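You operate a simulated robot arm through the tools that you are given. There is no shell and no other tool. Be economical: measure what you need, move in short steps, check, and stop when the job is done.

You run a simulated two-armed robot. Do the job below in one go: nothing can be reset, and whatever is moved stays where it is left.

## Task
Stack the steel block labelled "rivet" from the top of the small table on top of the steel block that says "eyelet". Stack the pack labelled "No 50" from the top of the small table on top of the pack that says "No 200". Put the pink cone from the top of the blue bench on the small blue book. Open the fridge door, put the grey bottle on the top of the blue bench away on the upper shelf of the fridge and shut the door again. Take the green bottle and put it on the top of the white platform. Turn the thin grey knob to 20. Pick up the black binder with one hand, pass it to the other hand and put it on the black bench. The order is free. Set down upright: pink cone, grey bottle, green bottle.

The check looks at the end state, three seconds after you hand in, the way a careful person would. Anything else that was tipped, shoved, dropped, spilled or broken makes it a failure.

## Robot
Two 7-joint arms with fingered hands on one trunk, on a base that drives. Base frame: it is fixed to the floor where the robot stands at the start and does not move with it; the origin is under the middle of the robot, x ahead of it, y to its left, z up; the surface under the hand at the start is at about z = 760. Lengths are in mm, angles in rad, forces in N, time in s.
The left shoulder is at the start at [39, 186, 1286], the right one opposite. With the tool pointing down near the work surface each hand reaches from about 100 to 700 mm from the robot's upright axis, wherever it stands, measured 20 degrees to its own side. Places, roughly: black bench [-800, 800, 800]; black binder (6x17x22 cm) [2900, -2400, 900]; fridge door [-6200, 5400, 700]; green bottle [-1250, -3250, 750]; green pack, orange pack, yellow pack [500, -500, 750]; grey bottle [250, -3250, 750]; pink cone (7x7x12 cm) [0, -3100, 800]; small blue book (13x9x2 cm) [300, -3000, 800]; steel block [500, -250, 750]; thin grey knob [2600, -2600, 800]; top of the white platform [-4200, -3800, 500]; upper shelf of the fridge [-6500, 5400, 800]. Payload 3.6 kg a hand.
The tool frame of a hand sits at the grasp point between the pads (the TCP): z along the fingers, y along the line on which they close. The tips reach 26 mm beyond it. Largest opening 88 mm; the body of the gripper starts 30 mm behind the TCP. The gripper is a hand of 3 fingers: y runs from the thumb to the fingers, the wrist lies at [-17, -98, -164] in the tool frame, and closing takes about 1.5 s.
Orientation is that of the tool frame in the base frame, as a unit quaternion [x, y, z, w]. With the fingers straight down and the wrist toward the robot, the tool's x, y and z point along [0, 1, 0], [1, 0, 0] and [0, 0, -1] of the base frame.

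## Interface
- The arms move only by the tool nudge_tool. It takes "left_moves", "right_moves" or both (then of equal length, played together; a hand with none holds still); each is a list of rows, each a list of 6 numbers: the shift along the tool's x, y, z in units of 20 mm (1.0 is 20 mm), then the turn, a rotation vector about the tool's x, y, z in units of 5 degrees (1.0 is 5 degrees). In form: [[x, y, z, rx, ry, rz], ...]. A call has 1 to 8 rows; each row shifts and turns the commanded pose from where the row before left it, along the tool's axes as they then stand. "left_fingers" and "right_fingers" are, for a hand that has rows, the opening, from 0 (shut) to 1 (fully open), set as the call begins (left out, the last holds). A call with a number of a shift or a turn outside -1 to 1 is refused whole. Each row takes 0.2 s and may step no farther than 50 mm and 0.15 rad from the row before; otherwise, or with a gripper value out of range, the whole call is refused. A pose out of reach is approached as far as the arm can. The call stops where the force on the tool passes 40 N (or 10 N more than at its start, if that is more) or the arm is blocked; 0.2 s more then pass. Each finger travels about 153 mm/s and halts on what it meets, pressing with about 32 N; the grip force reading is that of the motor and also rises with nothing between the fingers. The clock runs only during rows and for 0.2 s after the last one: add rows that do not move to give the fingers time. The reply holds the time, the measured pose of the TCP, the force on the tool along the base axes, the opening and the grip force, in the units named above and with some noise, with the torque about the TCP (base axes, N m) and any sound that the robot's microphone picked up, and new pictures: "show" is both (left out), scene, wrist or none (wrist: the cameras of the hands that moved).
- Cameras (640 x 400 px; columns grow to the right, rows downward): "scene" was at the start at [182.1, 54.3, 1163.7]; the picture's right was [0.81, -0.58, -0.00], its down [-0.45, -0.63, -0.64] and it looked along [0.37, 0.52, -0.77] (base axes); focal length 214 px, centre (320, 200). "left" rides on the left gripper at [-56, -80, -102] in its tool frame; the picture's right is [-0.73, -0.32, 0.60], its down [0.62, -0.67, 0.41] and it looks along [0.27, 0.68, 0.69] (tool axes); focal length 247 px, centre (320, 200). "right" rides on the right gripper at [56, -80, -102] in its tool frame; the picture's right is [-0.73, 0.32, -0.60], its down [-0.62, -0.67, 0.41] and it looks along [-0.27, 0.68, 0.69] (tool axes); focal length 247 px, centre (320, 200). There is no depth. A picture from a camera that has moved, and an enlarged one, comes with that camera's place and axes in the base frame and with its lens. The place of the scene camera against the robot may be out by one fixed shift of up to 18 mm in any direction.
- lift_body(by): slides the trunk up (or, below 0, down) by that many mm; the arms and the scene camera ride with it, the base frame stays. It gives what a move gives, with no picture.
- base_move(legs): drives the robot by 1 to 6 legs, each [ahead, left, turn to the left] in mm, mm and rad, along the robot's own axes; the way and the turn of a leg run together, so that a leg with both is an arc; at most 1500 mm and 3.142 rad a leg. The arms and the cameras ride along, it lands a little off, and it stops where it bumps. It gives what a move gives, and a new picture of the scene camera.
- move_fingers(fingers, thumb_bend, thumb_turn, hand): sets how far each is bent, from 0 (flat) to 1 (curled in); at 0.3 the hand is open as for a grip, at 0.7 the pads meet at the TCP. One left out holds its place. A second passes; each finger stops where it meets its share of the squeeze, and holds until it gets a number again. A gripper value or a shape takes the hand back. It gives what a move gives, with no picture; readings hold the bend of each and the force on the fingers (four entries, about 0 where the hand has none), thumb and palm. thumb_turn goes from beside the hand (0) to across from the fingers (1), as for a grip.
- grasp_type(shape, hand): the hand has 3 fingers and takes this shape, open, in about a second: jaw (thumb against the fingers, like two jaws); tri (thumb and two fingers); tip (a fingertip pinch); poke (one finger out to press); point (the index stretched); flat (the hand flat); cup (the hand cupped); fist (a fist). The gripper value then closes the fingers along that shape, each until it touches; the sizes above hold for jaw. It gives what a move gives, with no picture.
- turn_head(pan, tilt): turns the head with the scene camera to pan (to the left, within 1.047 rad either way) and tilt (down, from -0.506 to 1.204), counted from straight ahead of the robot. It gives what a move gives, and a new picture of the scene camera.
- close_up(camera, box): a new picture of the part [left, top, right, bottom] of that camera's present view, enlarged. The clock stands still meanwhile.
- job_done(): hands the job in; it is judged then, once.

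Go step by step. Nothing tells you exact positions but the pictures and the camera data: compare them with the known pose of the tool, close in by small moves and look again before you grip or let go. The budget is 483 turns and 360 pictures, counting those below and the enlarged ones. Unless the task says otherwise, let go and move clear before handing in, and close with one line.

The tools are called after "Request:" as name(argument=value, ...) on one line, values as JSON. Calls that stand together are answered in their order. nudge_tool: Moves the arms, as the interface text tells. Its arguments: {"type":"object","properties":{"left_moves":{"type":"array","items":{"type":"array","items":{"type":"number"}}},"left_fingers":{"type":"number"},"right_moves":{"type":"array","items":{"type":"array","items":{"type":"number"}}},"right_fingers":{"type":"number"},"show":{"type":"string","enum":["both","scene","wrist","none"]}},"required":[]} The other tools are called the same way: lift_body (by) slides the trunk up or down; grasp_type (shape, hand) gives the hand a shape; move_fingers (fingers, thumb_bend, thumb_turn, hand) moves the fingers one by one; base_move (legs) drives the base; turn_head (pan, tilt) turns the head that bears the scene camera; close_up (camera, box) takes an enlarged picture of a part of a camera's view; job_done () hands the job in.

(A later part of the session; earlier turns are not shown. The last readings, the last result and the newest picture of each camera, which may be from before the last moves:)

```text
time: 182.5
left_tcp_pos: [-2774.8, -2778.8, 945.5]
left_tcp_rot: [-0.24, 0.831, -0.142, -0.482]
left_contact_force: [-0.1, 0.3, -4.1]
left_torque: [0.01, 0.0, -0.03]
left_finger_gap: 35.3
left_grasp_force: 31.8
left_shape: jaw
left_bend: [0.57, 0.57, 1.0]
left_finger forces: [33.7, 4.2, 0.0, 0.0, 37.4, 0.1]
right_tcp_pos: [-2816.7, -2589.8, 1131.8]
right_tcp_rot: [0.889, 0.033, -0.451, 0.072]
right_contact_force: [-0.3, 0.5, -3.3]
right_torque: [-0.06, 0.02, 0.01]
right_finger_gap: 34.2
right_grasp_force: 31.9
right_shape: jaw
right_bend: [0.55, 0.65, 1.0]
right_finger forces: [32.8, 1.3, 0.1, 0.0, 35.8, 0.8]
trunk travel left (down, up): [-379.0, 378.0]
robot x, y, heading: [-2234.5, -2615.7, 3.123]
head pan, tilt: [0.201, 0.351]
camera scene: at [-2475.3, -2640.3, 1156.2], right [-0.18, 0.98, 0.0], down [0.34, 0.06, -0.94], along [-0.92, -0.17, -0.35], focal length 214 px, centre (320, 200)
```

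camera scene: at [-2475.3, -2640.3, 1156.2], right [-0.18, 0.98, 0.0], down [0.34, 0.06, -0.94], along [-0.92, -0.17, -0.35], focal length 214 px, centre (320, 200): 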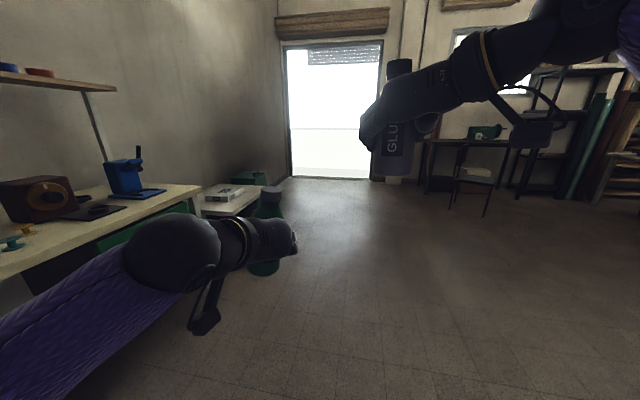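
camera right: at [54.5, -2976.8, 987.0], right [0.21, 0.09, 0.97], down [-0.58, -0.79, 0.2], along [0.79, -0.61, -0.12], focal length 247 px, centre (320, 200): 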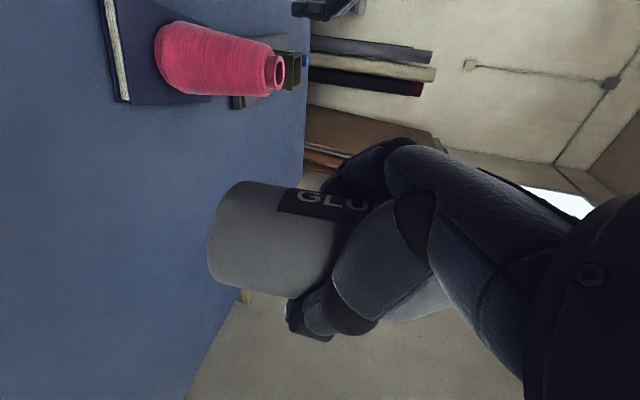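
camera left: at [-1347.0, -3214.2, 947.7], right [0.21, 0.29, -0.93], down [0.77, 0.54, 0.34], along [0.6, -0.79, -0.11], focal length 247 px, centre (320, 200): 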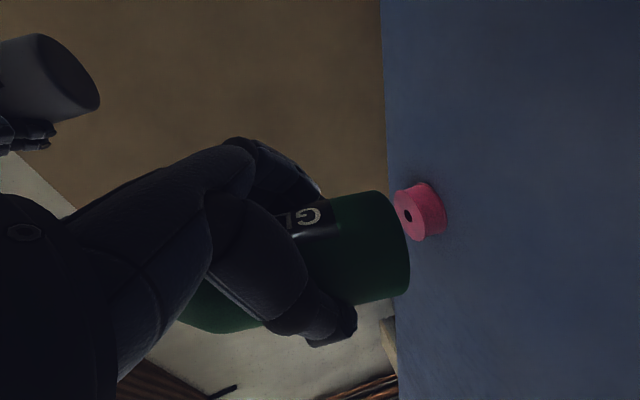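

Request:
base_move(legs=[[1000, 0, 0], [850, 0, 0], [0, 0, 1.57]])

Request:
turn_head(pan=0, tilt=0.6)

```text
time: 195.8
left_tcp_pos: [-3947.5, -3111.9, 945.0]
left_tcp_rot: [0.755, -0.421, 0.44, 0.243]
left_contact_force: [0.0, 0.6, -3.6]
left_torque: [0.0, -0.01, 0.0]
left_finger_gap: 35.2
left_grasp_force: 31.6
left_shape: jaw
left_bend: [0.57, 0.57, 1.0]
left_finger forces: [33.1, 4.4, 0.0, 0.0, 37.0, 0.0]
right_tcp_pos: [-4136.9, -3150.9, 1130.3]
right_tcp_rot: [0.608, 0.649, -0.27, 0.369]
right_contact_force: [-0.2, 0.1, -3.7]
right_torque: [0.03, -0.02, 0.03]
right_finger_gap: 34.3
right_grasp_force: 31.6
right_shape: jaw
right_bend: [0.55, 0.65, 1.0]
right_finger forces: [32.2, 1.6, 0.0, 0.0, 35.1, 0.6]
trunk travel left (down, up): [-379.0, 378.0]
robot x, y, heading: [-4101.0, -2567.5, -1.602]
head pan, tilt: [0.201, 0.351]
camera scene: at [-4095.1, -2814.5, 1156.3], right [-0.99, -0.17, 0.0], down [-0.06, 0.34, -0.94], along [0.16, -0.92, -0.34], focal length 214 px, centre (320, 200)
```

scene: 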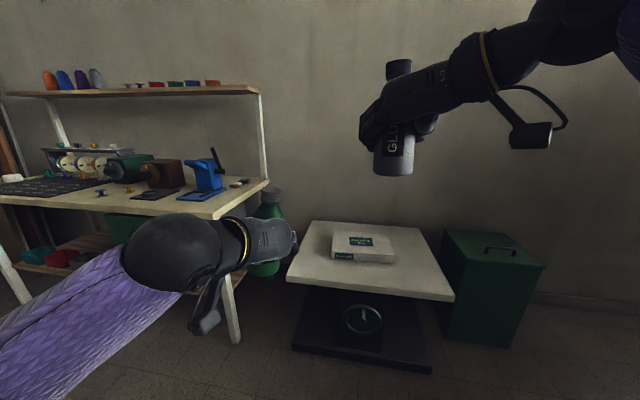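

```text
time: 196.6
left_tcp_pos: [-3949.4, -3110.9, 944.3]
left_tcp_rot: [0.756, -0.421, 0.44, 0.242]
left_contact_force: [-0.1, -0.2, -3.6]
left_torque: [0.01, 0.06, 0.01]
left_finger_gap: 35.3
left_grasp_force: 32.7
left_shape: jaw
left_bend: [0.57, 0.57, 1.0]
left_finger forces: [33.0, 4.4, 0.0, 0.0, 37.2, 0.0]
right_tcp_pos: [-4136.4, -3151.0, 1130.7]
right_tcp_rot: [0.608, 0.649, -0.272, 0.368]
right_contact_force: [-0.4, 0.0, -2.5]
right_torque: [0.0, -0.01, 0.0]
right_finger_gap: 34.4
right_grasp_force: 32.0
right_shape: jaw
right_bend: [0.55, 0.65, 1.0]
right_finger forces: [32.1, 1.6, 0.0, 0.0, 35.0, 0.6]
trunk travel left (down, up): [-379.0, 378.0]
robot x, y, heading: [-4106.5, -2564.4, -1.599]
head pan, tilt: [0.0, 0.6]
camera scene: at [-4113.6, -2811.1, 1133.6], right [-1.0, 0.03, 0.0], down [0.02, 0.56, -0.83], along [-0.02, -0.82, -0.56], focal length 214 px, centre (320, 200)
```

scene: 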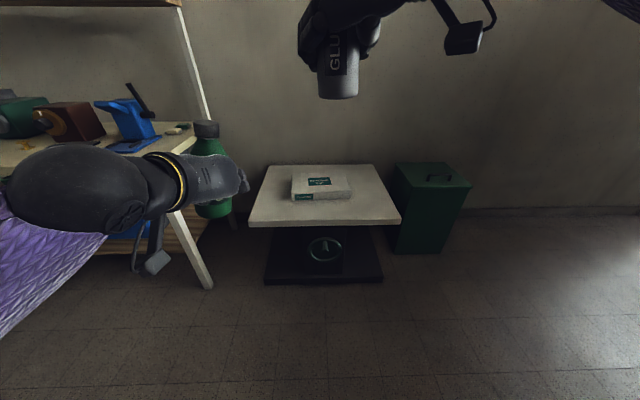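

The "white platform" is a scale with a box on it; the front-left strip is free. I'll drive so the left hand is above (-3955,-3615), then lower the trunk.

Request:
base_move(legs=[[0, 0, 0.03], [505, 0, 0]])

Request:
lift_body(by=-300)

Request:
turn_head(pan=0.3, tilt=0.6)

Request:
close_up(camera="left", box=[0, 0, 640, 400])

```text
time: 199.9
left_tcp_pos: [-3931.8, -3618.6, 944.3]
left_tcp_rot: [0.762, -0.409, 0.443, 0.235]
left_contact_force: [0.0, 1.2, -3.4]
left_torque: [-0.01, 0.04, 0.01]
left_finger_gap: 35.4
left_grasp_force: 32.3
left_shape: jaw
left_bend: [0.57, 0.57, 1.0]
left_finger forces: [33.0, 4.6, 0.0, 0.0, 37.1, 0.1]
right_tcp_pos: [-4119.8, -3663.4, 1130.3]
right_tcp_rot: [0.599, 0.657, -0.266, 0.374]
right_contact_force: [0.7, -0.2, -3.0]
right_torque: [0.01, -0.04, -0.01]
right_finger_gap: 34.2
right_grasp_force: 31.8
right_shape: jaw
right_bend: [0.55, 0.65, 1.0]
right_finger forces: [32.1, 1.5, 0.0, 0.1, 35.0, 0.7]
trunk travel left (down, up): [-379.0, 378.0]
robot x, y, heading: [-4102.9, -3079.4, -1.572]
head pan, tilt: [0.0, 0.6]
camera scene: at [-4106.0, -3322.7, 1133.4], right [-1.0, 0.0, 0.0], down [0.0, 0.57, -0.82], along [0.0, -0.82, -0.57], focal length 214 px, centre (320, 200)
```

scene: 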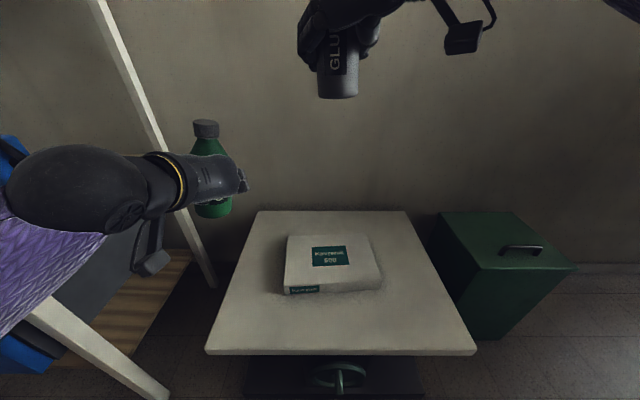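

```text
time: 202.9
left_tcp_pos: [-3931.9, -3616.8, 643.7]
left_tcp_rot: [0.762, -0.409, 0.443, 0.236]
left_contact_force: [0.1, -0.1, -2.9]
left_torque: [0.0, 0.0, 0.01]
left_finger_gap: 35.4
left_grasp_force: 31.9
left_shape: jaw
left_bend: [0.57, 0.57, 1.0]
left_finger forces: [32.9, 4.6, 0.0, 0.0, 36.9, 0.1]
right_tcp_pos: [-4119.6, -3663.5, 831.6]
right_tcp_rot: [0.598, 0.658, -0.266, 0.373]
right_contact_force: [-0.7, -0.4, -4.7]
right_torque: [-0.01, -0.05, 0.01]
right_finger_gap: 34.4
right_grasp_force: 32.4
right_shape: jaw
right_bend: [0.55, 0.65, 1.0]
right_finger forces: [31.9, 1.8, 0.0, 0.0, 34.9, 0.8]
trunk travel left (down, up): [-79.0, 678.0]
robot x, y, heading: [-4103.4, -3076.5, -1.57]
head pan, tilt: [0.0, 0.6]
```

```text
time: 203.7
left_tcp_pos: [-3931.4, -3618.4, 644.4]
left_tcp_rot: [0.762, -0.41, 0.443, 0.235]
left_contact_force: [-0.7, -0.7, -3.4]
left_torque: [0.01, -0.03, -0.02]
left_finger_gap: 35.0
left_grasp_force: 31.8
left_shape: jaw
left_bend: [0.57, 0.57, 1.0]
left_finger forces: [32.9, 4.4, 0.1, 0.0, 37.1, 0.0]
right_tcp_pos: [-4119.8, -3662.0, 830.5]
right_tcp_rot: [0.598, 0.658, -0.265, 0.373]
right_contact_force: [0.3, -0.5, -4.6]
right_torque: [-0.03, -0.03, 0.01]
right_finger_gap: 33.9
right_grasp_force: 31.5
right_shape: jaw
right_bend: [0.55, 0.65, 1.0]
right_finger forces: [32.0, 1.7, 0.0, 0.0, 35.0, 0.8]
trunk travel left (down, up): [-79.0, 678.0]
robot x, y, heading: [-4103.4, -3083.1, -1.569]
head pan, tilt: [0.3, 0.6]
camera scene: at [-4079.9, -3372.8, 806.5], right [-0.96, -0.3, 0.0], down [-0.17, 0.54, -0.82], along [0.24, -0.79, -0.57], focal length 214 px, centre (320, 200)
```

scene: 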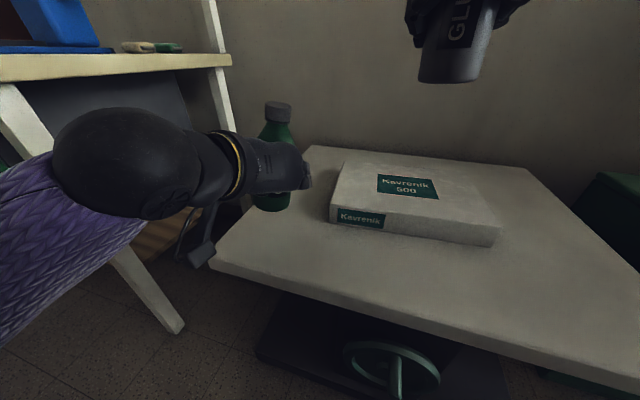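

```text
1.00 times, centred on (320, 200) of left (not enlarged: the box is as wide or as high as the picture)
camera zoom: at [-3928.9, -3476.1, 647.3], right [0.35, 0.05, -0.93], down [0.92, -0.19, 0.34], along [-0.16, -0.98, -0.11], focal length 247 px, centre (320, 200)
```

zoom: 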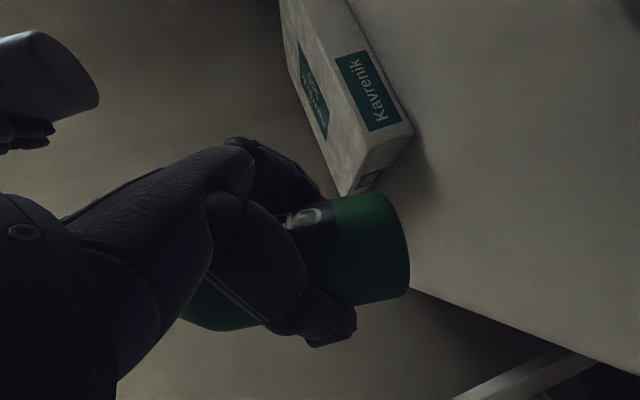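

The bottle leans ~9° to the right in the grip. I'll roll the hand to set it upright and re-check before lowering.

Request:
nudge_tool(left_moves=[[0, 0, 0, 0, 0, -0.9], [0, 0, 0, 0, 0, -0.9], [0, 0, 0, 0, 0, 0]], show="wrist")

Request:
close_up(camera="scene", box=[180, 80, 380, 280])

```text
time: 204.5
left_tcp_pos: [-3931.6, -3618.0, 645.1]
left_tcp_rot: [0.792, -0.348, 0.424, 0.269]
left_contact_force: [0.5, 0.9, -4.1]
left_torque: [-0.03, 0.02, 0.0]
left_finger_gap: 35.0
left_grasp_force: 32.0
left_shape: jaw
left_bend: [0.57, 0.57, 1.0]
left_finger forces: [32.9, 4.4, 0.0, 0.1, 37.4, 0.0]
right_tcp_pos: [-4118.9, -3662.4, 830.4]
right_tcp_rot: [0.598, 0.658, -0.266, 0.373]
right_contact_force: [0.2, -0.1, -2.8]
right_torque: [0.0, -0.07, 0.01]
right_finger_gap: 34.3
right_grasp_force: 31.5
right_shape: jaw
right_bend: [0.55, 0.65, 1.0]
right_finger forces: [32.0, 1.7, 0.1, 0.0, 34.9, 0.8]
trunk travel left (down, up): [-79.0, 678.0]
robot x, y, heading: [-4101.0, -3078.6, -1.571]
head pan, tilt: [0.3, 0.6]
camera left: at [-3940.5, -3476.5, 637.0], right [0.24, 0.0, -0.97], down [0.97, -0.09, 0.24], along [-0.09, -1.0, -0.02], focal length 247 px, centre (320, 200)
```

left: 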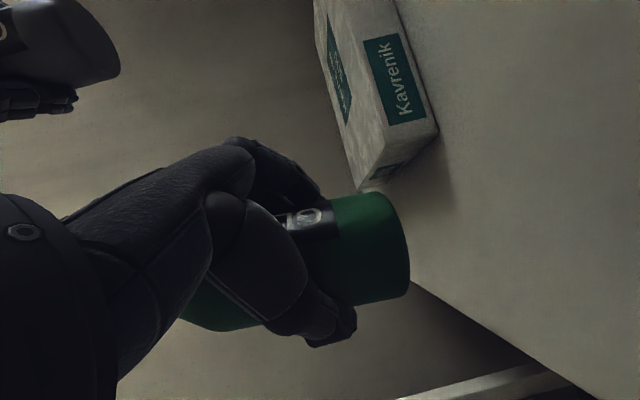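

```text
2.00 times, centred on (280, 180) of scene
camera zoom: at [-4079.8, -3372.8, 806.5], right [-0.95, -0.3, 0.0], down [-0.17, 0.54, -0.82], along [0.24, -0.79, -0.57], focal length 429 px, centre (400, 240)
```

zoom: 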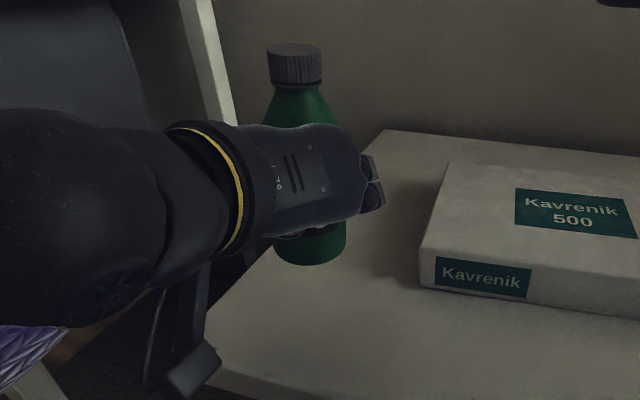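

Request:
nudge_tool(left_moves=[[0, 0, 0, 0, 0, -0.55], [0, 0, 0, 0, 0, 0]], show="none")

Request:
lift_body(by=-65)

Request:
close_up(camera="scene", box=[180, 40, 420, 240])

Request:
close_up(camera="left", box=[160, 120, 560, 370])

```text
time: 205.1
left_tcp_pos: [-3933.4, -3618.1, 644.4]
left_tcp_rot: [0.8, -0.33, 0.416, 0.28]
left_contact_force: [0.0, -0.1, -3.3]
left_torque: [-0.03, 0.02, 0.03]
left_finger_gap: 35.2
left_grasp_force: 31.7
left_shape: jaw
left_bend: [0.57, 0.57, 1.0]
left_finger forces: [33.0, 4.4, 0.1, 0.0, 37.5, 0.0]
right_tcp_pos: [-4119.2, -3661.9, 830.4]
right_tcp_rot: [0.598, 0.658, -0.265, 0.373]
right_contact_force: [-0.1, -0.5, -3.7]
right_torque: [-0.01, 0.0, 0.01]
right_finger_gap: 34.3
right_grasp_force: 31.5
right_shape: jaw
right_bend: [0.55, 0.65, 1.0]
right_finger forces: [32.0, 1.8, 0.0, 0.0, 35.0, 0.9]
trunk travel left (down, up): [-79.0, 678.0]
robot x, y, heading: [-4104.7, -3078.7, -1.568]
head pan, tilt: [0.3, 0.6]
```

```text
time: 206.2
left_tcp_pos: [-3932.2, -3617.3, 581.9]
left_tcp_rot: [0.8, -0.329, 0.417, 0.28]
left_contact_force: [1.0, 0.1, -2.7]
left_torque: [-0.03, 0.04, 0.02]
left_finger_gap: 35.5
left_grasp_force: 32.3
left_shape: jaw
left_bend: [0.57, 0.57, 1.0]
left_finger forces: [32.9, 4.4, 0.0, 0.0, 37.6, 0.0]
right_tcp_pos: [-4119.4, -3662.4, 767.3]
right_tcp_rot: [0.597, 0.658, -0.267, 0.374]
right_contact_force: [0.4, 0.2, -3.1]
right_torque: [-0.02, -0.01, -0.01]
right_finger_gap: 34.6
right_grasp_force: 32.2
right_shape: jaw
right_bend: [0.55, 0.65, 1.0]
right_finger forces: [32.0, 1.7, 0.1, 0.0, 34.8, 0.8]
trunk travel left (down, up): [-14.0, 743.0]
robot x, y, heading: [-4102.2, -3077.9, -1.568]
head pan, tilt: [0.3, 0.6]
```

```text
2.00 times, centred on (300, 140) of scene
camera zoom: at [-4079.8, -3386.1, 737.3], right [-0.95, -0.3, 0.0], down [-0.17, 0.54, -0.82], along [0.24, -0.79, -0.57], focal length 429 px, centre (360, 320)
```

zoom: 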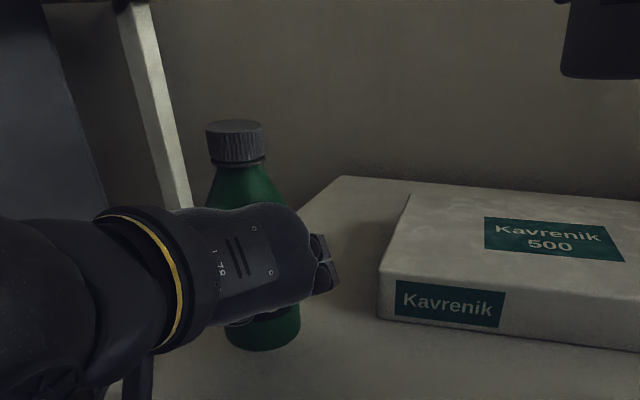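

```text
1.60 times, centred on (360, 245) of left
camera zoom: at [-3943.9, -3476.9, 569.7], right [0.21, -0.02, -0.98], down [0.98, -0.06, 0.21], along [-0.07, -1.0, 0.0], focal length 395 px, centre (256, 128)
```

zoom: 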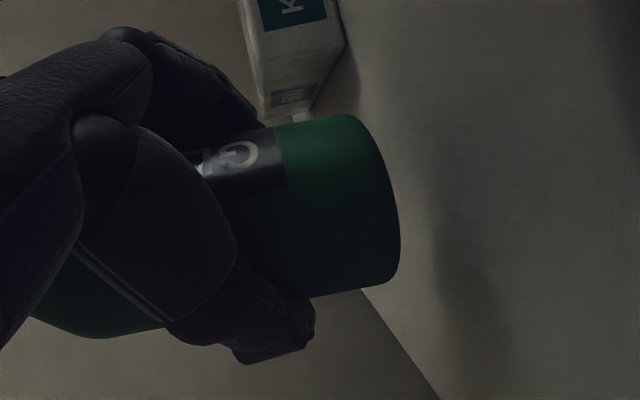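

Request:
nudge_tool(left_moves=[[-0.34, -0.07, 0.2, 0, 0, 0], [-0.34, -0.07, 0.2, 0, 0, 0], [0, 0, 0, 0, 0, 0]], show="none")

Request:
nudge_tool(left_moves=[[-0.13, -0.03, 0.075, 0, 0, 0], [-0.13, -0.03, 0.075, 0, 0, 0], [0, 0, 0, 0, 0, 0]], show="none")

Request:
close_up(camera="left", box=[160, 120, 560, 370])

```text
time: 206.9
left_tcp_pos: [-3933.2, -3619.0, 563.8]
left_tcp_rot: [0.8, -0.329, 0.416, 0.28]
left_contact_force: [-0.1, 0.1, -3.6]
left_torque: [0.0, 0.05, 0.01]
left_finger_gap: 35.2
left_grasp_force: 31.9
left_shape: jaw
left_bend: [0.57, 0.57, 1.0]
left_finger forces: [32.8, 4.4, 0.0, 0.0, 37.5, 0.1]
right_tcp_pos: [-4118.4, -3663.3, 765.8]
right_tcp_rot: [0.598, 0.658, -0.266, 0.373]
right_contact_force: [0.6, 0.1, -3.9]
right_torque: [0.0, 0.0, 0.02]
right_finger_gap: 34.1
right_grasp_force: 32.0
right_shape: jaw
right_bend: [0.55, 0.65, 1.0]
right_finger forces: [32.0, 1.7, 0.1, 0.0, 34.8, 0.8]
trunk travel left (down, up): [-14.0, 743.0]
robot x, y, heading: [-4106.8, -3076.6, -1.569]
head pan, tilt: [0.3, 0.6]
```

```text
time: 207.8
left_tcp_pos: [-3932.0, -3617.9, 557.0]
left_tcp_rot: [0.799, -0.33, 0.417, 0.279]
left_contact_force: [0.0, 0.6, -2.9]
left_torque: [0.03, 0.03, 0.0]
left_finger_gap: 35.4
left_grasp_force: 32.0
left_shape: jaw
left_bend: [0.57, 0.57, 1.0]
left_finger forces: [32.9, 4.3, 0.0, 0.0, 37.5, 0.0]
right_tcp_pos: [-4118.4, -3662.2, 765.7]
right_tcp_rot: [0.598, 0.658, -0.265, 0.373]
right_contact_force: [-1.0, -0.8, -2.5]
right_torque: [-0.02, -0.04, 0.0]
right_finger_gap: 34.3
right_grasp_force: 31.7
right_shape: jaw
right_bend: [0.55, 0.65, 1.0]
right_finger forces: [32.1, 1.6, 0.1, 0.1, 34.9, 0.8]
trunk travel left (down, up): [-14.0, 743.0]
robot x, y, heading: [-4101.2, -3078.2, -1.568]
head pan, tilt: [0.3, 0.6]
```

```text
1.60 times, centred on (360, 245) of left
camera zoom: at [-3944.4, -3476.7, 547.5], right [0.21, -0.02, -0.98], down [0.98, -0.06, 0.21], along [-0.07, -1.0, 0.0], focal length 395 px, centre (256, 128)
```

zoom: 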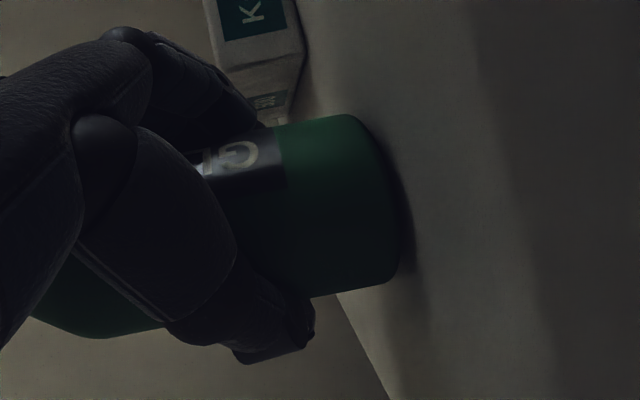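

Request:
nudge_tool(left_moves=[[-0.085, -0.017, 0.05, 0, 0, 0], [-0.085, -0.017, 0.05, 0, 0, 0], [0, 0, 0, 0, 0, 0]], show="none")

Request:
nudge_tool(left_moves=[[-0.085, -0.017, 0.05, 0, 0, 0], [-0.085, -0.017, 0.05, 0, 0, 0], [0, 0, 0, 0, 0, 0]], show="none")

```text
time: 208.6
left_tcp_pos: [-3932.3, -3618.2, 554.3]
left_tcp_rot: [0.799, -0.329, 0.418, 0.281]
left_contact_force: [0.3, -1.9, 1.7]
left_torque: [-0.01, 0.06, 0.01]
left_finger_gap: 35.4
left_grasp_force: 32.2
left_shape: jaw
left_bend: [0.57, 0.57, 1.0]
left_finger forces: [31.8, 6.6, 0.1, 0.1, 37.3, 0.1]
right_tcp_pos: [-4118.9, -3663.0, 766.5]
right_tcp_rot: [0.598, 0.657, -0.266, 0.373]
right_contact_force: [0.1, 0.7, -3.3]
right_torque: [0.01, -0.03, -0.01]
right_finger_gap: 34.7
right_grasp_force: 31.0
right_shape: jaw
right_bend: [0.55, 0.65, 1.0]
right_finger forces: [32.0, 1.7, 0.0, 0.0, 34.9, 0.9]
trunk travel left (down, up): [-14.0, 743.0]
robot x, y, heading: [-4103.9, -3082.4, -1.567]
head pan, tilt: [0.3, 0.6]
```

```text
time: 209.3
left_tcp_pos: [-3933.4, -3618.9, 552.8]
left_tcp_rot: [0.798, -0.329, 0.418, 0.283]
left_contact_force: [-0.3, -1.2, 17.1]
left_torque: [-0.21, 0.11, 0.03]
left_finger_gap: 35.2
left_grasp_force: 32.0
left_shape: jaw
left_bend: [0.57, 0.57, 1.0]
left_finger forces: [31.1, 8.8, 0.1, 0.0, 38.9, 0.1]
right_tcp_pos: [-4120.0, -3663.0, 766.2]
right_tcp_rot: [0.597, 0.657, -0.266, 0.375]
right_contact_force: [0.6, 0.0, -2.6]
right_torque: [-0.02, -0.02, 0.01]
right_finger_gap: 34.4
right_grasp_force: 32.0
right_shape: jaw
right_bend: [0.55, 0.65, 1.0]
right_finger forces: [32.0, 1.7, 0.0, 0.0, 34.9, 0.8]
trunk travel left (down, up): [-14.0, 743.0]
robot x, y, heading: [-4100.8, -3079.2, -1.563]
head pan, tilt: [0.3, 0.6]
```

Request:
nudge_tool(left_moves=[[0.06, 0.012, -0.035, 0, 0, 0], [0, 0, 0, 0, 0, 0]], show="none")

Request:
nudge_tool(left_moves=[[0, 0, 0, 0, 0, 0], [0, 0, 0, 0, 0, 0], [0, 0, 0, 0, 0, 0]], left_fingers=0.6, show="none")

Request:
nudge_tool(left_moves=[[0, 0, 0, 0, 0, 0], [0, 0, 0, 0, 0, 0], [0, 0, 0, 0, 0, 0], [0, 0, 0, 0, 0, 0]], left_fingers=1, show="both")

```text
time: 209.9
left_tcp_pos: [-3932.5, -3617.1, 551.7]
left_tcp_rot: [0.8, -0.329, 0.417, 0.28]
left_contact_force: [1.7, -0.6, 16.2]
left_torque: [-0.25, 0.13, 0.04]
left_finger_gap: 35.5
left_grasp_force: 32.2
left_shape: jaw
left_bend: [0.57, 0.57, 1.0]
left_finger forces: [31.7, 8.0, 0.0, 0.0, 39.6, 0.0]
right_tcp_pos: [-4119.5, -3661.7, 766.5]
right_tcp_rot: [0.598, 0.657, -0.265, 0.373]
right_contact_force: [-0.4, 1.9, -3.6]
right_torque: [-0.03, -0.02, 0.03]
right_finger_gap: 34.3
right_grasp_force: 32.1
right_shape: jaw
right_bend: [0.55, 0.65, 1.0]
right_finger forces: [32.0, 1.7, 0.1, 0.0, 34.9, 0.7]
trunk travel left (down, up): [-14.0, 743.0]
robot x, y, heading: [-4103.8, -3078.5, -1.573]
head pan, tilt: [0.3, 0.6]
```

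```text
time: 210.8
left_tcp_pos: [-3933.3, -3618.3, 550.2]
left_tcp_rot: [0.8, -0.331, 0.417, 0.277]
left_contact_force: [0.3, 0.9, -0.2]
left_torque: [0.0, -0.08, 0.03]
left_finger_gap: 53.7
left_grasp_force: 0.1
left_shape: jaw
left_bend: [0.39, 0.61, 1.0]
left_finger forces: [0.1, 0.1, 0.0, 0.0, 1.4, 0.9]
right_tcp_pos: [-4118.4, -3663.0, 765.4]
right_tcp_rot: [0.598, 0.658, -0.265, 0.374]
right_contact_force: [0.6, 0.3, -3.4]
right_torque: [0.02, 0.0, -0.04]
right_finger_gap: 34.3
right_grasp_force: 32.2
right_shape: jaw
right_bend: [0.55, 0.65, 1.0]
right_finger forces: [32.0, 1.7, 0.0, 0.1, 34.8, 0.8]
trunk travel left (down, up): [-14.0, 743.0]
robot x, y, heading: [-4106.2, -3079.3, -1.566]
head pan, tilt: [0.3, 0.6]
```

```text
time: 211.8
left_tcp_pos: [-3932.3, -3619.0, 552.1]
left_tcp_rot: [0.8, -0.329, 0.417, 0.279]
left_contact_force: [-1.8, 0.1, -0.2]
left_torque: [-0.02, -0.06, 0.02]
left_finger_gap: 87.6
left_grasp_force: 0.0
left_shape: jaw
left_bend: [0.3, 0.3, 0.98]
left_finger forces: [0.0, 0.0, 0.1, 0.0, 0.1, 0.7]
right_tcp_pos: [-4120.6, -3663.5, 765.1]
right_tcp_rot: [0.599, 0.657, -0.265, 0.374]
right_contact_force: [-0.1, 0.7, -4.1]
right_torque: [-0.02, -0.02, 0.02]
right_finger_gap: 34.3
right_grasp_force: 32.1
right_shape: jaw
right_bend: [0.55, 0.65, 1.0]
right_finger forces: [32.0, 1.7, 0.0, 0.0, 34.9, 0.9]
trunk travel left (down, up): [-14.0, 743.0]
robot x, y, heading: [-4099.9, -3082.2, -1.569]
head pan, tilt: [0.3, 0.6]
camera scene: at [-4079.9, -3386.2, 737.1], right [-0.95, -0.3, 0.0], down [-0.17, 0.54, -0.82], along [0.24, -0.79, -0.57], focal length 214 px, centre (320, 200)
camera left: at [-3944.7, -3477.4, 540.9], right [0.21, -0.02, -0.98], down [0.98, -0.06, 0.21], along [-0.07, -1.0, 0.0], focal length 247 px, centre (320, 200)
```

scene: 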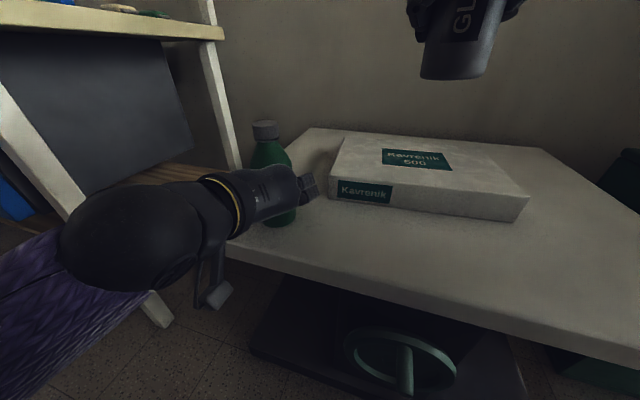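
left: 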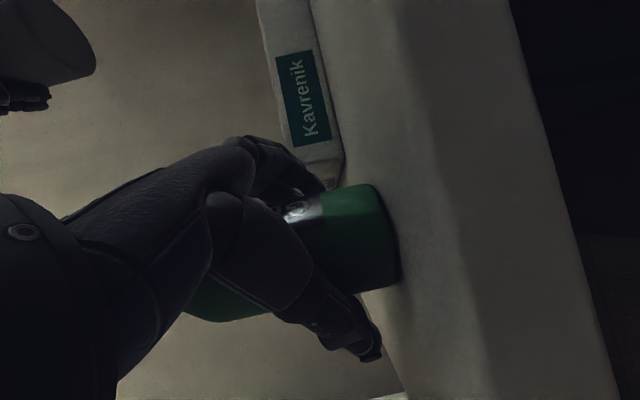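

Request:
nudge_tool(left_moves=[[0, 0, -0.4, 0, 0, 0], [0, 0, -0.8, 0, 0, 0], [0, 0, -0.8, 0, 0, 0], [0, 0, -0.8, 0, 0, 0], [0, 0, -1, 0, 0, 0], [0, 0, -1, 0, 0, 0], [0, 0, 0, 0, 0, 0]], show="scene")

Request:
close_up(camera="scene", box=[200, 100, 400, 260])

```text
time: 213.3
left_tcp_pos: [-3973.6, -3552.6, 595.0]
left_tcp_rot: [0.798, -0.327, 0.425, 0.276]
left_contact_force: [0.3, -0.1, -0.7]
left_torque: [0.03, -0.01, -0.02]
left_finger_gap: 87.8
left_grasp_force: 0.0
left_shape: jaw
left_bend: [0.3, 0.3, 0.98]
left_finger forces: [0.0, 0.0, 0.1, 0.0, 0.1, 0.0]
right_tcp_pos: [-4119.0, -3663.3, 765.8]
right_tcp_rot: [0.599, 0.658, -0.264, 0.373]
right_contact_force: [-0.2, 0.4, -3.5]
right_torque: [-0.02, -0.05, 0.0]
right_finger_gap: 34.3
right_grasp_force: 32.0
right_shape: jaw
right_bend: [0.55, 0.65, 1.0]
right_finger forces: [32.0, 1.6, 0.0, 0.0, 34.8, 0.8]
trunk travel left (down, up): [-14.0, 743.0]
robot x, y, heading: [-4105.5, -3077.3, -1.568]
head pan, tilt: [0.3, 0.6]
camera scene: at [-4079.8, -3386.2, 737.1], right [-0.95, -0.3, 0.0], down [-0.17, 0.54, -0.82], along [0.24, -0.79, -0.57], focal length 214 px, centre (320, 200)
```

scene: 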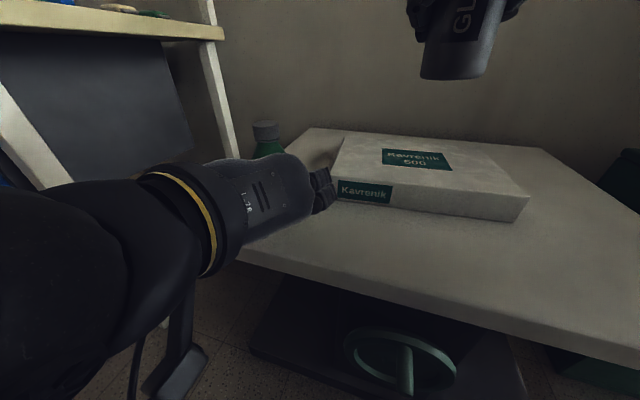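

```text
2.50 times, centred on (300, 180) of scene
camera zoom: at [-4079.8, -3386.2, 737.1], right [-0.95, -0.3, 0.0], down [-0.17, 0.54, -0.82], along [0.24, -0.79, -0.57], focal length 536 px, centre (370, 250)
```

zoom: 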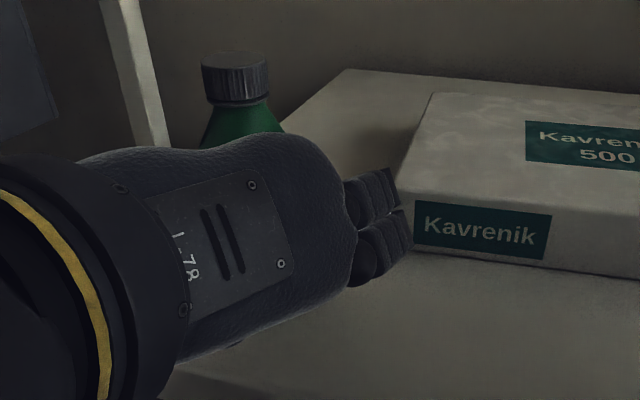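

Request:
base_move(legs=[[-200, 0, 0]])

Request:
lift_body(by=360)

Request:
base_move(legs=[[-350, 0, 0]])

Request:
close_up(camera="scene", box=[200, 100, 400, 260])

```text
time: 214.9
left_tcp_pos: [-3972.7, -3350.8, 596.5]
left_tcp_rot: [0.798, -0.326, 0.425, 0.276]
left_contact_force: [0.9, 0.3, 0.5]
left_torque: [0.05, 0.01, 0.0]
left_finger_gap: 87.6
left_grasp_force: 0.1
left_shape: jaw
left_bend: [0.3, 0.3, 0.98]
left_finger forces: [0.1, 0.1, 0.0, 0.0, 0.0, 0.0]
right_tcp_pos: [-4119.1, -3460.2, 766.6]
right_tcp_rot: [0.598, 0.657, -0.265, 0.374]
right_contact_force: [0.1, -0.3, -4.1]
right_torque: [-0.01, -0.05, -0.01]
right_finger_gap: 34.7
right_grasp_force: 32.4
right_shape: jaw
right_bend: [0.55, 0.65, 1.0]
right_finger forces: [32.0, 1.8, 0.0, 0.0, 34.8, 0.9]
trunk travel left (down, up): [-14.0, 743.0]
robot x, y, heading: [-4103.4, -2877.0, -1.569]
head pan, tilt: [0.3, 0.6]
camera scene: at [-4080.0, -3184.7, 737.0], right [-0.95, -0.3, 0.0], down [-0.17, 0.54, -0.82], along [0.25, -0.79, -0.57], focal length 214 px, centre (320, 200)
```

scene: 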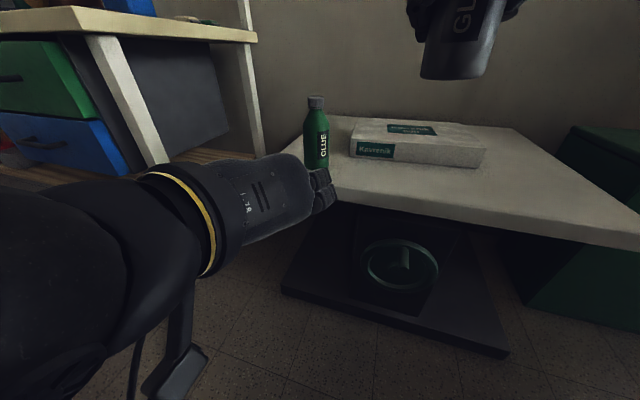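

```text
time: 218.4
left_tcp_pos: [-3973.3, -3350.7, 955.4]
left_tcp_rot: [0.798, -0.326, 0.425, 0.276]
left_contact_force: [0.8, 0.6, -0.3]
left_torque: [0.0, 0.0, -0.01]
left_finger_gap: 87.7
left_grasp_force: 0.0
left_shape: jaw
left_bend: [0.3, 0.3, 0.98]
left_finger forces: [0.0, 0.0, 0.0, 0.0, 0.0, 0.0]
right_tcp_pos: [-4119.7, -3462.5, 1125.9]
right_tcp_rot: [0.598, 0.658, -0.265, 0.373]
right_contact_force: [0.1, -0.7, -4.1]
right_torque: [0.03, -0.03, -0.01]
right_finger_gap: 34.4
right_grasp_force: 32.0
right_shape: jaw
right_bend: [0.55, 0.65, 1.0]
right_finger forces: [31.8, 1.7, 0.1, 0.0, 34.6, 0.9]
trunk travel left (down, up): [-374.0, 383.0]
robot x, y, heading: [-4099.8, -2878.4, -1.568]
head pan, tilt: [0.3, 0.6]
```

```text
time: 220.7
left_tcp_pos: [-3974.2, -2995.7, 957.5]
left_tcp_rot: [0.798, -0.326, 0.426, 0.276]
left_contact_force: [0.2, 0.5, -0.4]
left_torque: [-0.02, -0.02, 0.0]
left_finger_gap: 87.8
left_grasp_force: 0.0
left_shape: jaw
left_bend: [0.3, 0.3, 0.98]
left_finger forces: [0.0, 0.1, 0.1, 0.0, 0.0, 0.1]
right_tcp_pos: [-4121.5, -3106.0, 1127.3]
right_tcp_rot: [0.599, 0.657, -0.266, 0.372]
right_contact_force: [0.8, -0.1, -2.8]
right_torque: [-0.03, -0.03, -0.01]
right_finger_gap: 34.0
right_grasp_force: 32.5
right_shape: jaw
right_bend: [0.55, 0.65, 1.0]
right_finger forces: [31.8, 1.7, 0.1, 0.1, 34.7, 0.9]
trunk travel left (down, up): [-374.0, 383.0]
robot x, y, heading: [-4104.1, -2522.5, -1.569]
head pan, tilt: [0.3, 0.6]
camera scene: at [-4080.9, -2761.4, 1128.5], right [-0.96, -0.3, 0.0], down [-0.17, 0.54, -0.83], along [0.24, -0.79, -0.56], focal length 214 px, centre (320, 200)
```

scene: 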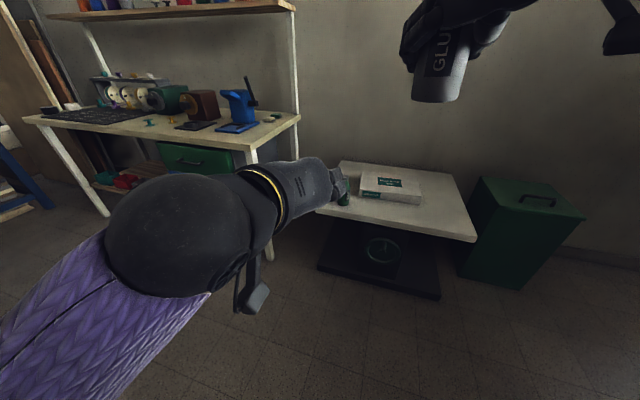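

```text
2.50 times, centred on (300, 180) of scene
camera zoom: at [-4080.9, -2761.4, 1128.5], right [-0.96, -0.3, 0.0], down [-0.17, 0.54, -0.83], along [0.24, -0.79, -0.56], focal length 536 px, centre (370, 250)
```

zoom: 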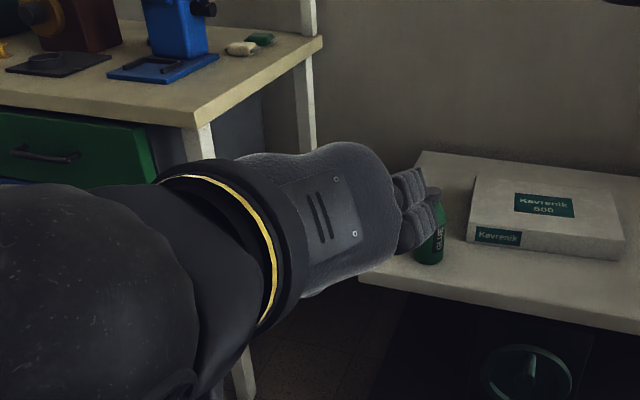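

Green bottle is standing on the platform. Now I'll turn to face +y and look for the fridge.

Request:
base_move(legs=[[0, 0, -1.57], [0, 0, -1.57]])

Request:
turn_head(pan=0.5, tilt=0.15)

Request:
turn_head(pan=-0.3, tilt=0.2)

```text
time: 228.8
left_tcp_pos: [-4235.8, -2050.0, 956.5]
left_tcp_rot: [0.325, 0.798, 0.275, -0.426]
left_contact_force: [0.1, 0.3, -0.4]
left_torque: [0.0, -0.01, 0.01]
left_finger_gap: 87.7
left_grasp_force: 0.0
left_shape: jaw
left_bend: [0.3, 0.3, 0.98]
left_finger forces: [0.0, 0.0, 0.0, 0.0, 0.0, 0.1]
right_tcp_pos: [-4088.8, -1938.9, 1125.6]
right_tcp_rot: [0.66, -0.597, -0.373, -0.264]
right_contact_force: [-0.9, 0.7, -2.7]
right_torque: [-0.03, 0.05, 0.02]
right_finger_gap: 34.0
right_grasp_force: 31.9
right_shape: jaw
right_bend: [0.56, 0.65, 1.0]
right_finger forces: [30.8, 2.2, 0.0, 0.0, 33.5, 0.5]
trunk travel left (down, up): [-374.0, 383.0]
robot x, y, heading: [-4101.1, -2518.5, 1.577]
head pan, tilt: [0.3, 0.6]
camera scene: at [-4134.3, -2298.6, 1128.3], right [0.95, 0.3, 0.0], down [0.17, -0.54, -0.82], along [-0.25, 0.79, -0.57], focal length 214 px, centre (320, 200)
```

scene: 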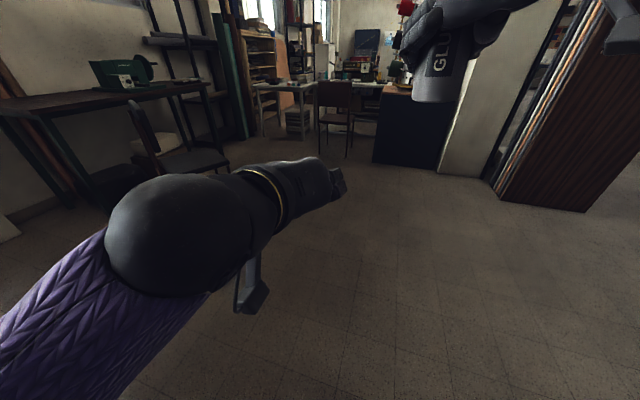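

```text
time: 229.7
left_tcp_pos: [-4235.5, -2048.3, 955.8]
left_tcp_rot: [0.324, 0.798, 0.275, -0.426]
left_contact_force: [-0.4, -0.4, 0.1]
left_torque: [0.03, -0.01, 0.01]
left_finger_gap: 87.8
left_grasp_force: 0.2
left_shape: jaw
left_bend: [0.3, 0.3, 0.98]
left_finger forces: [0.0, 0.0, 0.0, 0.1, 0.1, 0.0]
right_tcp_pos: [-4088.2, -1937.4, 1126.4]
right_tcp_rot: [0.66, -0.596, -0.373, -0.265]
right_contact_force: [0.5, -0.1, -2.6]
right_torque: [-0.02, 0.01, 0.01]
right_finger_gap: 34.1
right_grasp_force: 32.3
right_shape: jaw
right_bend: [0.56, 0.65, 1.0]
right_finger forces: [30.8, 2.3, 0.0, 0.0, 33.6, 0.5]
trunk travel left (down, up): [-374.0, 383.0]
robot x, y, heading: [-4104.6, -2519.8, 1.574]
head pan, tilt: [0.499, 0.15]
camera scene: at [-4152.6, -2301.6, 1169.7], right [0.88, 0.48, 0.0], down [0.07, -0.13, -0.99], along [-0.48, 0.87, -0.15], focal length 214 px, centre (320, 200)
```

scene: 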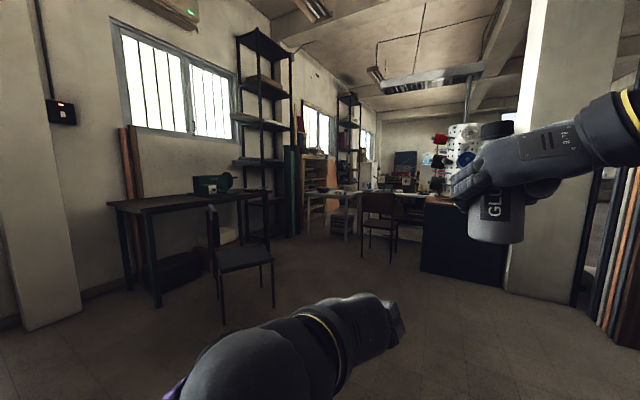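

```text
time: 230.8
left_tcp_pos: [-4234.1, -2048.8, 955.9]
left_tcp_rot: [0.324, 0.799, 0.276, -0.426]
left_contact_force: [-0.4, 0.2, 0.4]
left_torque: [0.02, -0.01, -0.01]
left_finger_gap: 87.9
left_grasp_force: 0.1
left_shape: jaw
left_bend: [0.3, 0.3, 0.98]
left_finger forces: [0.0, 0.0, 0.0, 0.0, 0.1, 0.1]
right_tcp_pos: [-4089.5, -1937.4, 1125.2]
right_tcp_rot: [0.659, -0.597, -0.372, -0.265]
right_contact_force: [-0.6, 0.4, -4.1]
right_torque: [-0.03, -0.01, 0.04]
right_finger_gap: 34.1
right_grasp_force: 31.7
right_shape: jaw
right_bend: [0.56, 0.65, 1.0]
right_finger forces: [30.7, 2.2, 0.1, 0.0, 33.5, 0.5]
trunk travel left (down, up): [-374.0, 383.0]
robot x, y, heading: [-4105.9, -2523.6, 1.579]
head pan, tilt: [-0.3, 0.201]
camera scene: at [-4080.8, -2293.6, 1165.1], right [0.96, -0.29, 0.0], down [-0.06, -0.19, -0.98], along [0.28, 0.94, -0.2], focal length 214 px, centre (320, 200)
```

scene: 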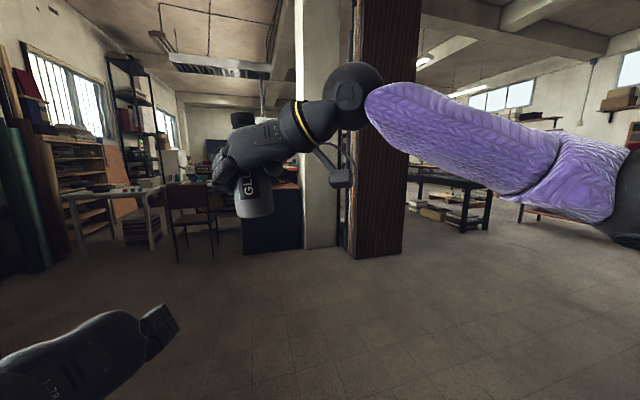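

The way to the fridge on this side is blocked by cabinets and a partition. I'll move toward x≈-1900, where there's an open aisle, and look north.

Request:
base_move(legs=[[0, -1100, 0], [0, -1050, 0]])

Request:
turn_head(pan=0.25, tilt=0.2)

```text
time: 241.4
left_tcp_pos: [-2074.1, -2053.0, 956.1]
left_tcp_rot: [0.336, 0.794, 0.281, -0.421]
left_contact_force: [-1.2, -0.1, -0.4]
left_torque: [-0.01, -0.01, 0.01]
left_finger_gap: 87.8
left_grasp_force: 0.1
left_shape: jaw
left_bend: [0.3, 0.3, 0.98]
left_finger forces: [0.0, 0.0, 0.0, 0.0, 0.0, 0.0]
right_tcp_pos: [-1926.0, -1946.6, 1125.3]
right_tcp_rot: [0.651, -0.606, -0.37, -0.269]
right_contact_force: [0.2, -0.1, -4.0]
right_torque: [-0.02, 0.01, 0.0]
right_finger_gap: 34.0
right_grasp_force: 31.9
right_shape: jaw
right_bend: [0.56, 0.65, 1.0]
right_finger forces: [30.7, 2.3, 0.1, 0.0, 33.6, 0.5]
trunk travel left (down, up): [-374.0, 383.0]
robot x, y, heading: [-1955.1, -2529.9, 1.548]
head pan, tilt: [-0.3, 0.201]
camera scene: at [-1926.9, -2301.9, 1165.0], right [0.95, -0.32, 0.0], down [-0.06, -0.19, -0.98], along [0.31, 0.93, -0.2], focal length 214 px, centre (320, 200)
```

scene: 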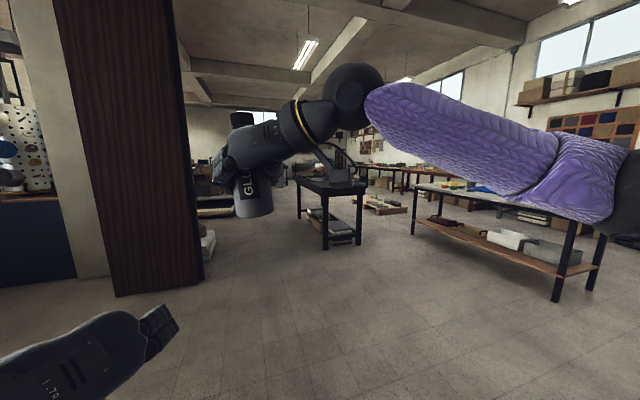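

```text
time: 242.4
left_tcp_pos: [-2075.1, -2053.9, 955.4]
left_tcp_rot: [0.335, 0.794, 0.281, -0.423]
left_contact_force: [-0.2, -0.9, 0.2]
left_torque: [0.02, -0.03, 0.0]
left_finger_gap: 87.7
left_grasp_force: 0.1
left_shape: jaw
left_bend: [0.3, 0.3, 0.98]
left_finger forces: [0.0, 0.0, 0.0, 0.1, 0.0, 0.1]
right_tcp_pos: [-1925.1, -1946.7, 1126.5]
right_tcp_rot: [0.652, -0.605, -0.369, -0.27]
right_contact_force: [-0.9, -0.1, -4.1]
right_torque: [0.01, 0.03, 0.0]
right_finger_gap: 33.9
right_grasp_force: 32.1
right_shape: jaw
right_bend: [0.56, 0.65, 1.0]
right_finger forces: [30.6, 2.2, 0.1, 0.0, 33.6, 0.7]
trunk travel left (down, up): [-374.0, 383.0]
robot x, y, heading: [-1958.4, -2528.9, 1.546]
head pan, tilt: [0.25, 0.201]
camera scene: at [-1977.7, -2299.5, 1165.1], right [0.97, 0.23, 0.0], down [0.04, -0.19, -0.98], along [-0.22, 0.95, -0.2], focal length 214 px, centre (320, 200)
```

scene: 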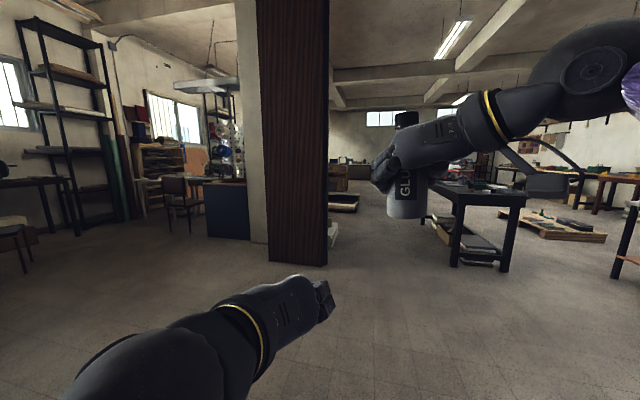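

Request:
base_move(legs=[[0, -220, 0.025], [1500, 0, 0], [1300, 0, 0]])

Request:
turn_head(pan=0.35, tilt=0.2)

```text
time: 257.1
left_tcp_pos: [-1838.5, 716.1, 956.9]
left_tcp_rot: [0.334, 0.794, 0.28, -0.423]
left_contact_force: [-1.0, 0.2, -0.2]
left_torque: [0.03, 0.02, 0.01]
left_finger_gap: 87.7
left_grasp_force: 0.0
left_shape: jaw
left_bend: [0.3, 0.3, 0.98]
left_finger forces: [0.0, 0.0, 0.0, 0.0, 0.1, 0.0]
right_tcp_pos: [-1690.6, 823.1, 1125.0]
right_tcp_rot: [0.653, -0.604, -0.37, -0.269]
right_contact_force: [0.0, -0.1, -3.8]
right_torque: [0.0, 0.05, 0.01]
right_finger_gap: 34.0
right_grasp_force: 31.8
right_shape: jaw
right_bend: [0.56, 0.65, 1.0]
right_finger forces: [30.5, 2.3, 0.0, 0.1, 33.4, 0.5]
trunk travel left (down, up): [-374.0, 383.0]
robot x, y, heading: [-1718.4, 238.7, 1.555]
head pan, tilt: [0.25, 0.201]
camera scene: at [-1740.0, 470.6, 1165.0], right [0.97, 0.23, 0.0], down [0.05, -0.19, -0.98], along [-0.23, 0.95, -0.2], focal length 214 px, centre (320, 200)
```

scene: 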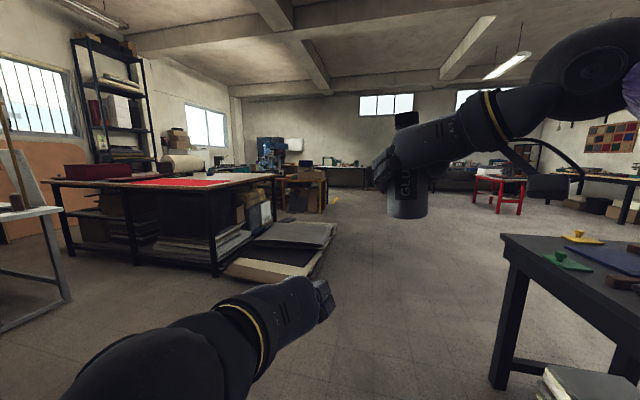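

```text
time: 257.8
left_tcp_pos: [-1838.0, 716.5, 956.7]
left_tcp_rot: [0.335, 0.795, 0.281, -0.422]
left_contact_force: [-1.0, -0.2, 0.7]
left_torque: [-0.02, 0.04, 0.04]
left_finger_gap: 87.7
left_grasp_force: 0.1
left_shape: jaw
left_bend: [0.3, 0.3, 0.98]
left_finger forces: [0.0, 0.1, 0.0, 0.1, 0.0, 0.0]
right_tcp_pos: [-1690.2, 824.5, 1124.6]
right_tcp_rot: [0.653, -0.605, -0.369, -0.269]
right_contact_force: [-0.2, -0.6, -3.1]
right_torque: [-0.01, 0.04, -0.01]
right_finger_gap: 34.2
right_grasp_force: 32.0
right_shape: jaw
right_bend: [0.56, 0.65, 1.0]
right_finger forces: [30.6, 2.3, 0.0, 0.1, 33.5, 0.5]
trunk travel left (down, up): [-374.0, 383.0]
robot x, y, heading: [-1714.6, 239.6, 1.552]
head pan, tilt: [0.351, 0.201]
camera scene: at [-1749.0, 467.6, 1165.1], right [0.94, 0.33, 0.0], down [0.07, -0.19, -0.98], along [-0.32, 0.93, -0.2], focal length 214 px, centre (320, 200)
```

scene: 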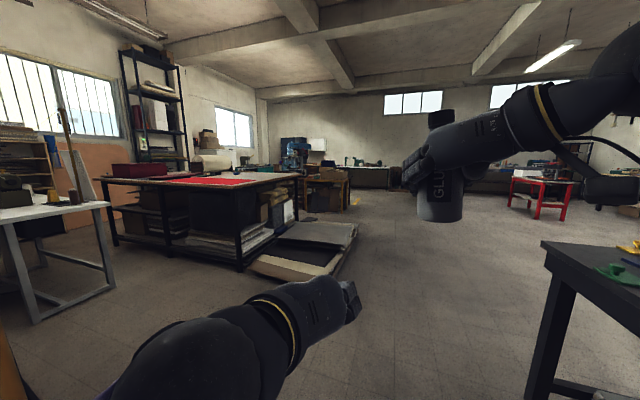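

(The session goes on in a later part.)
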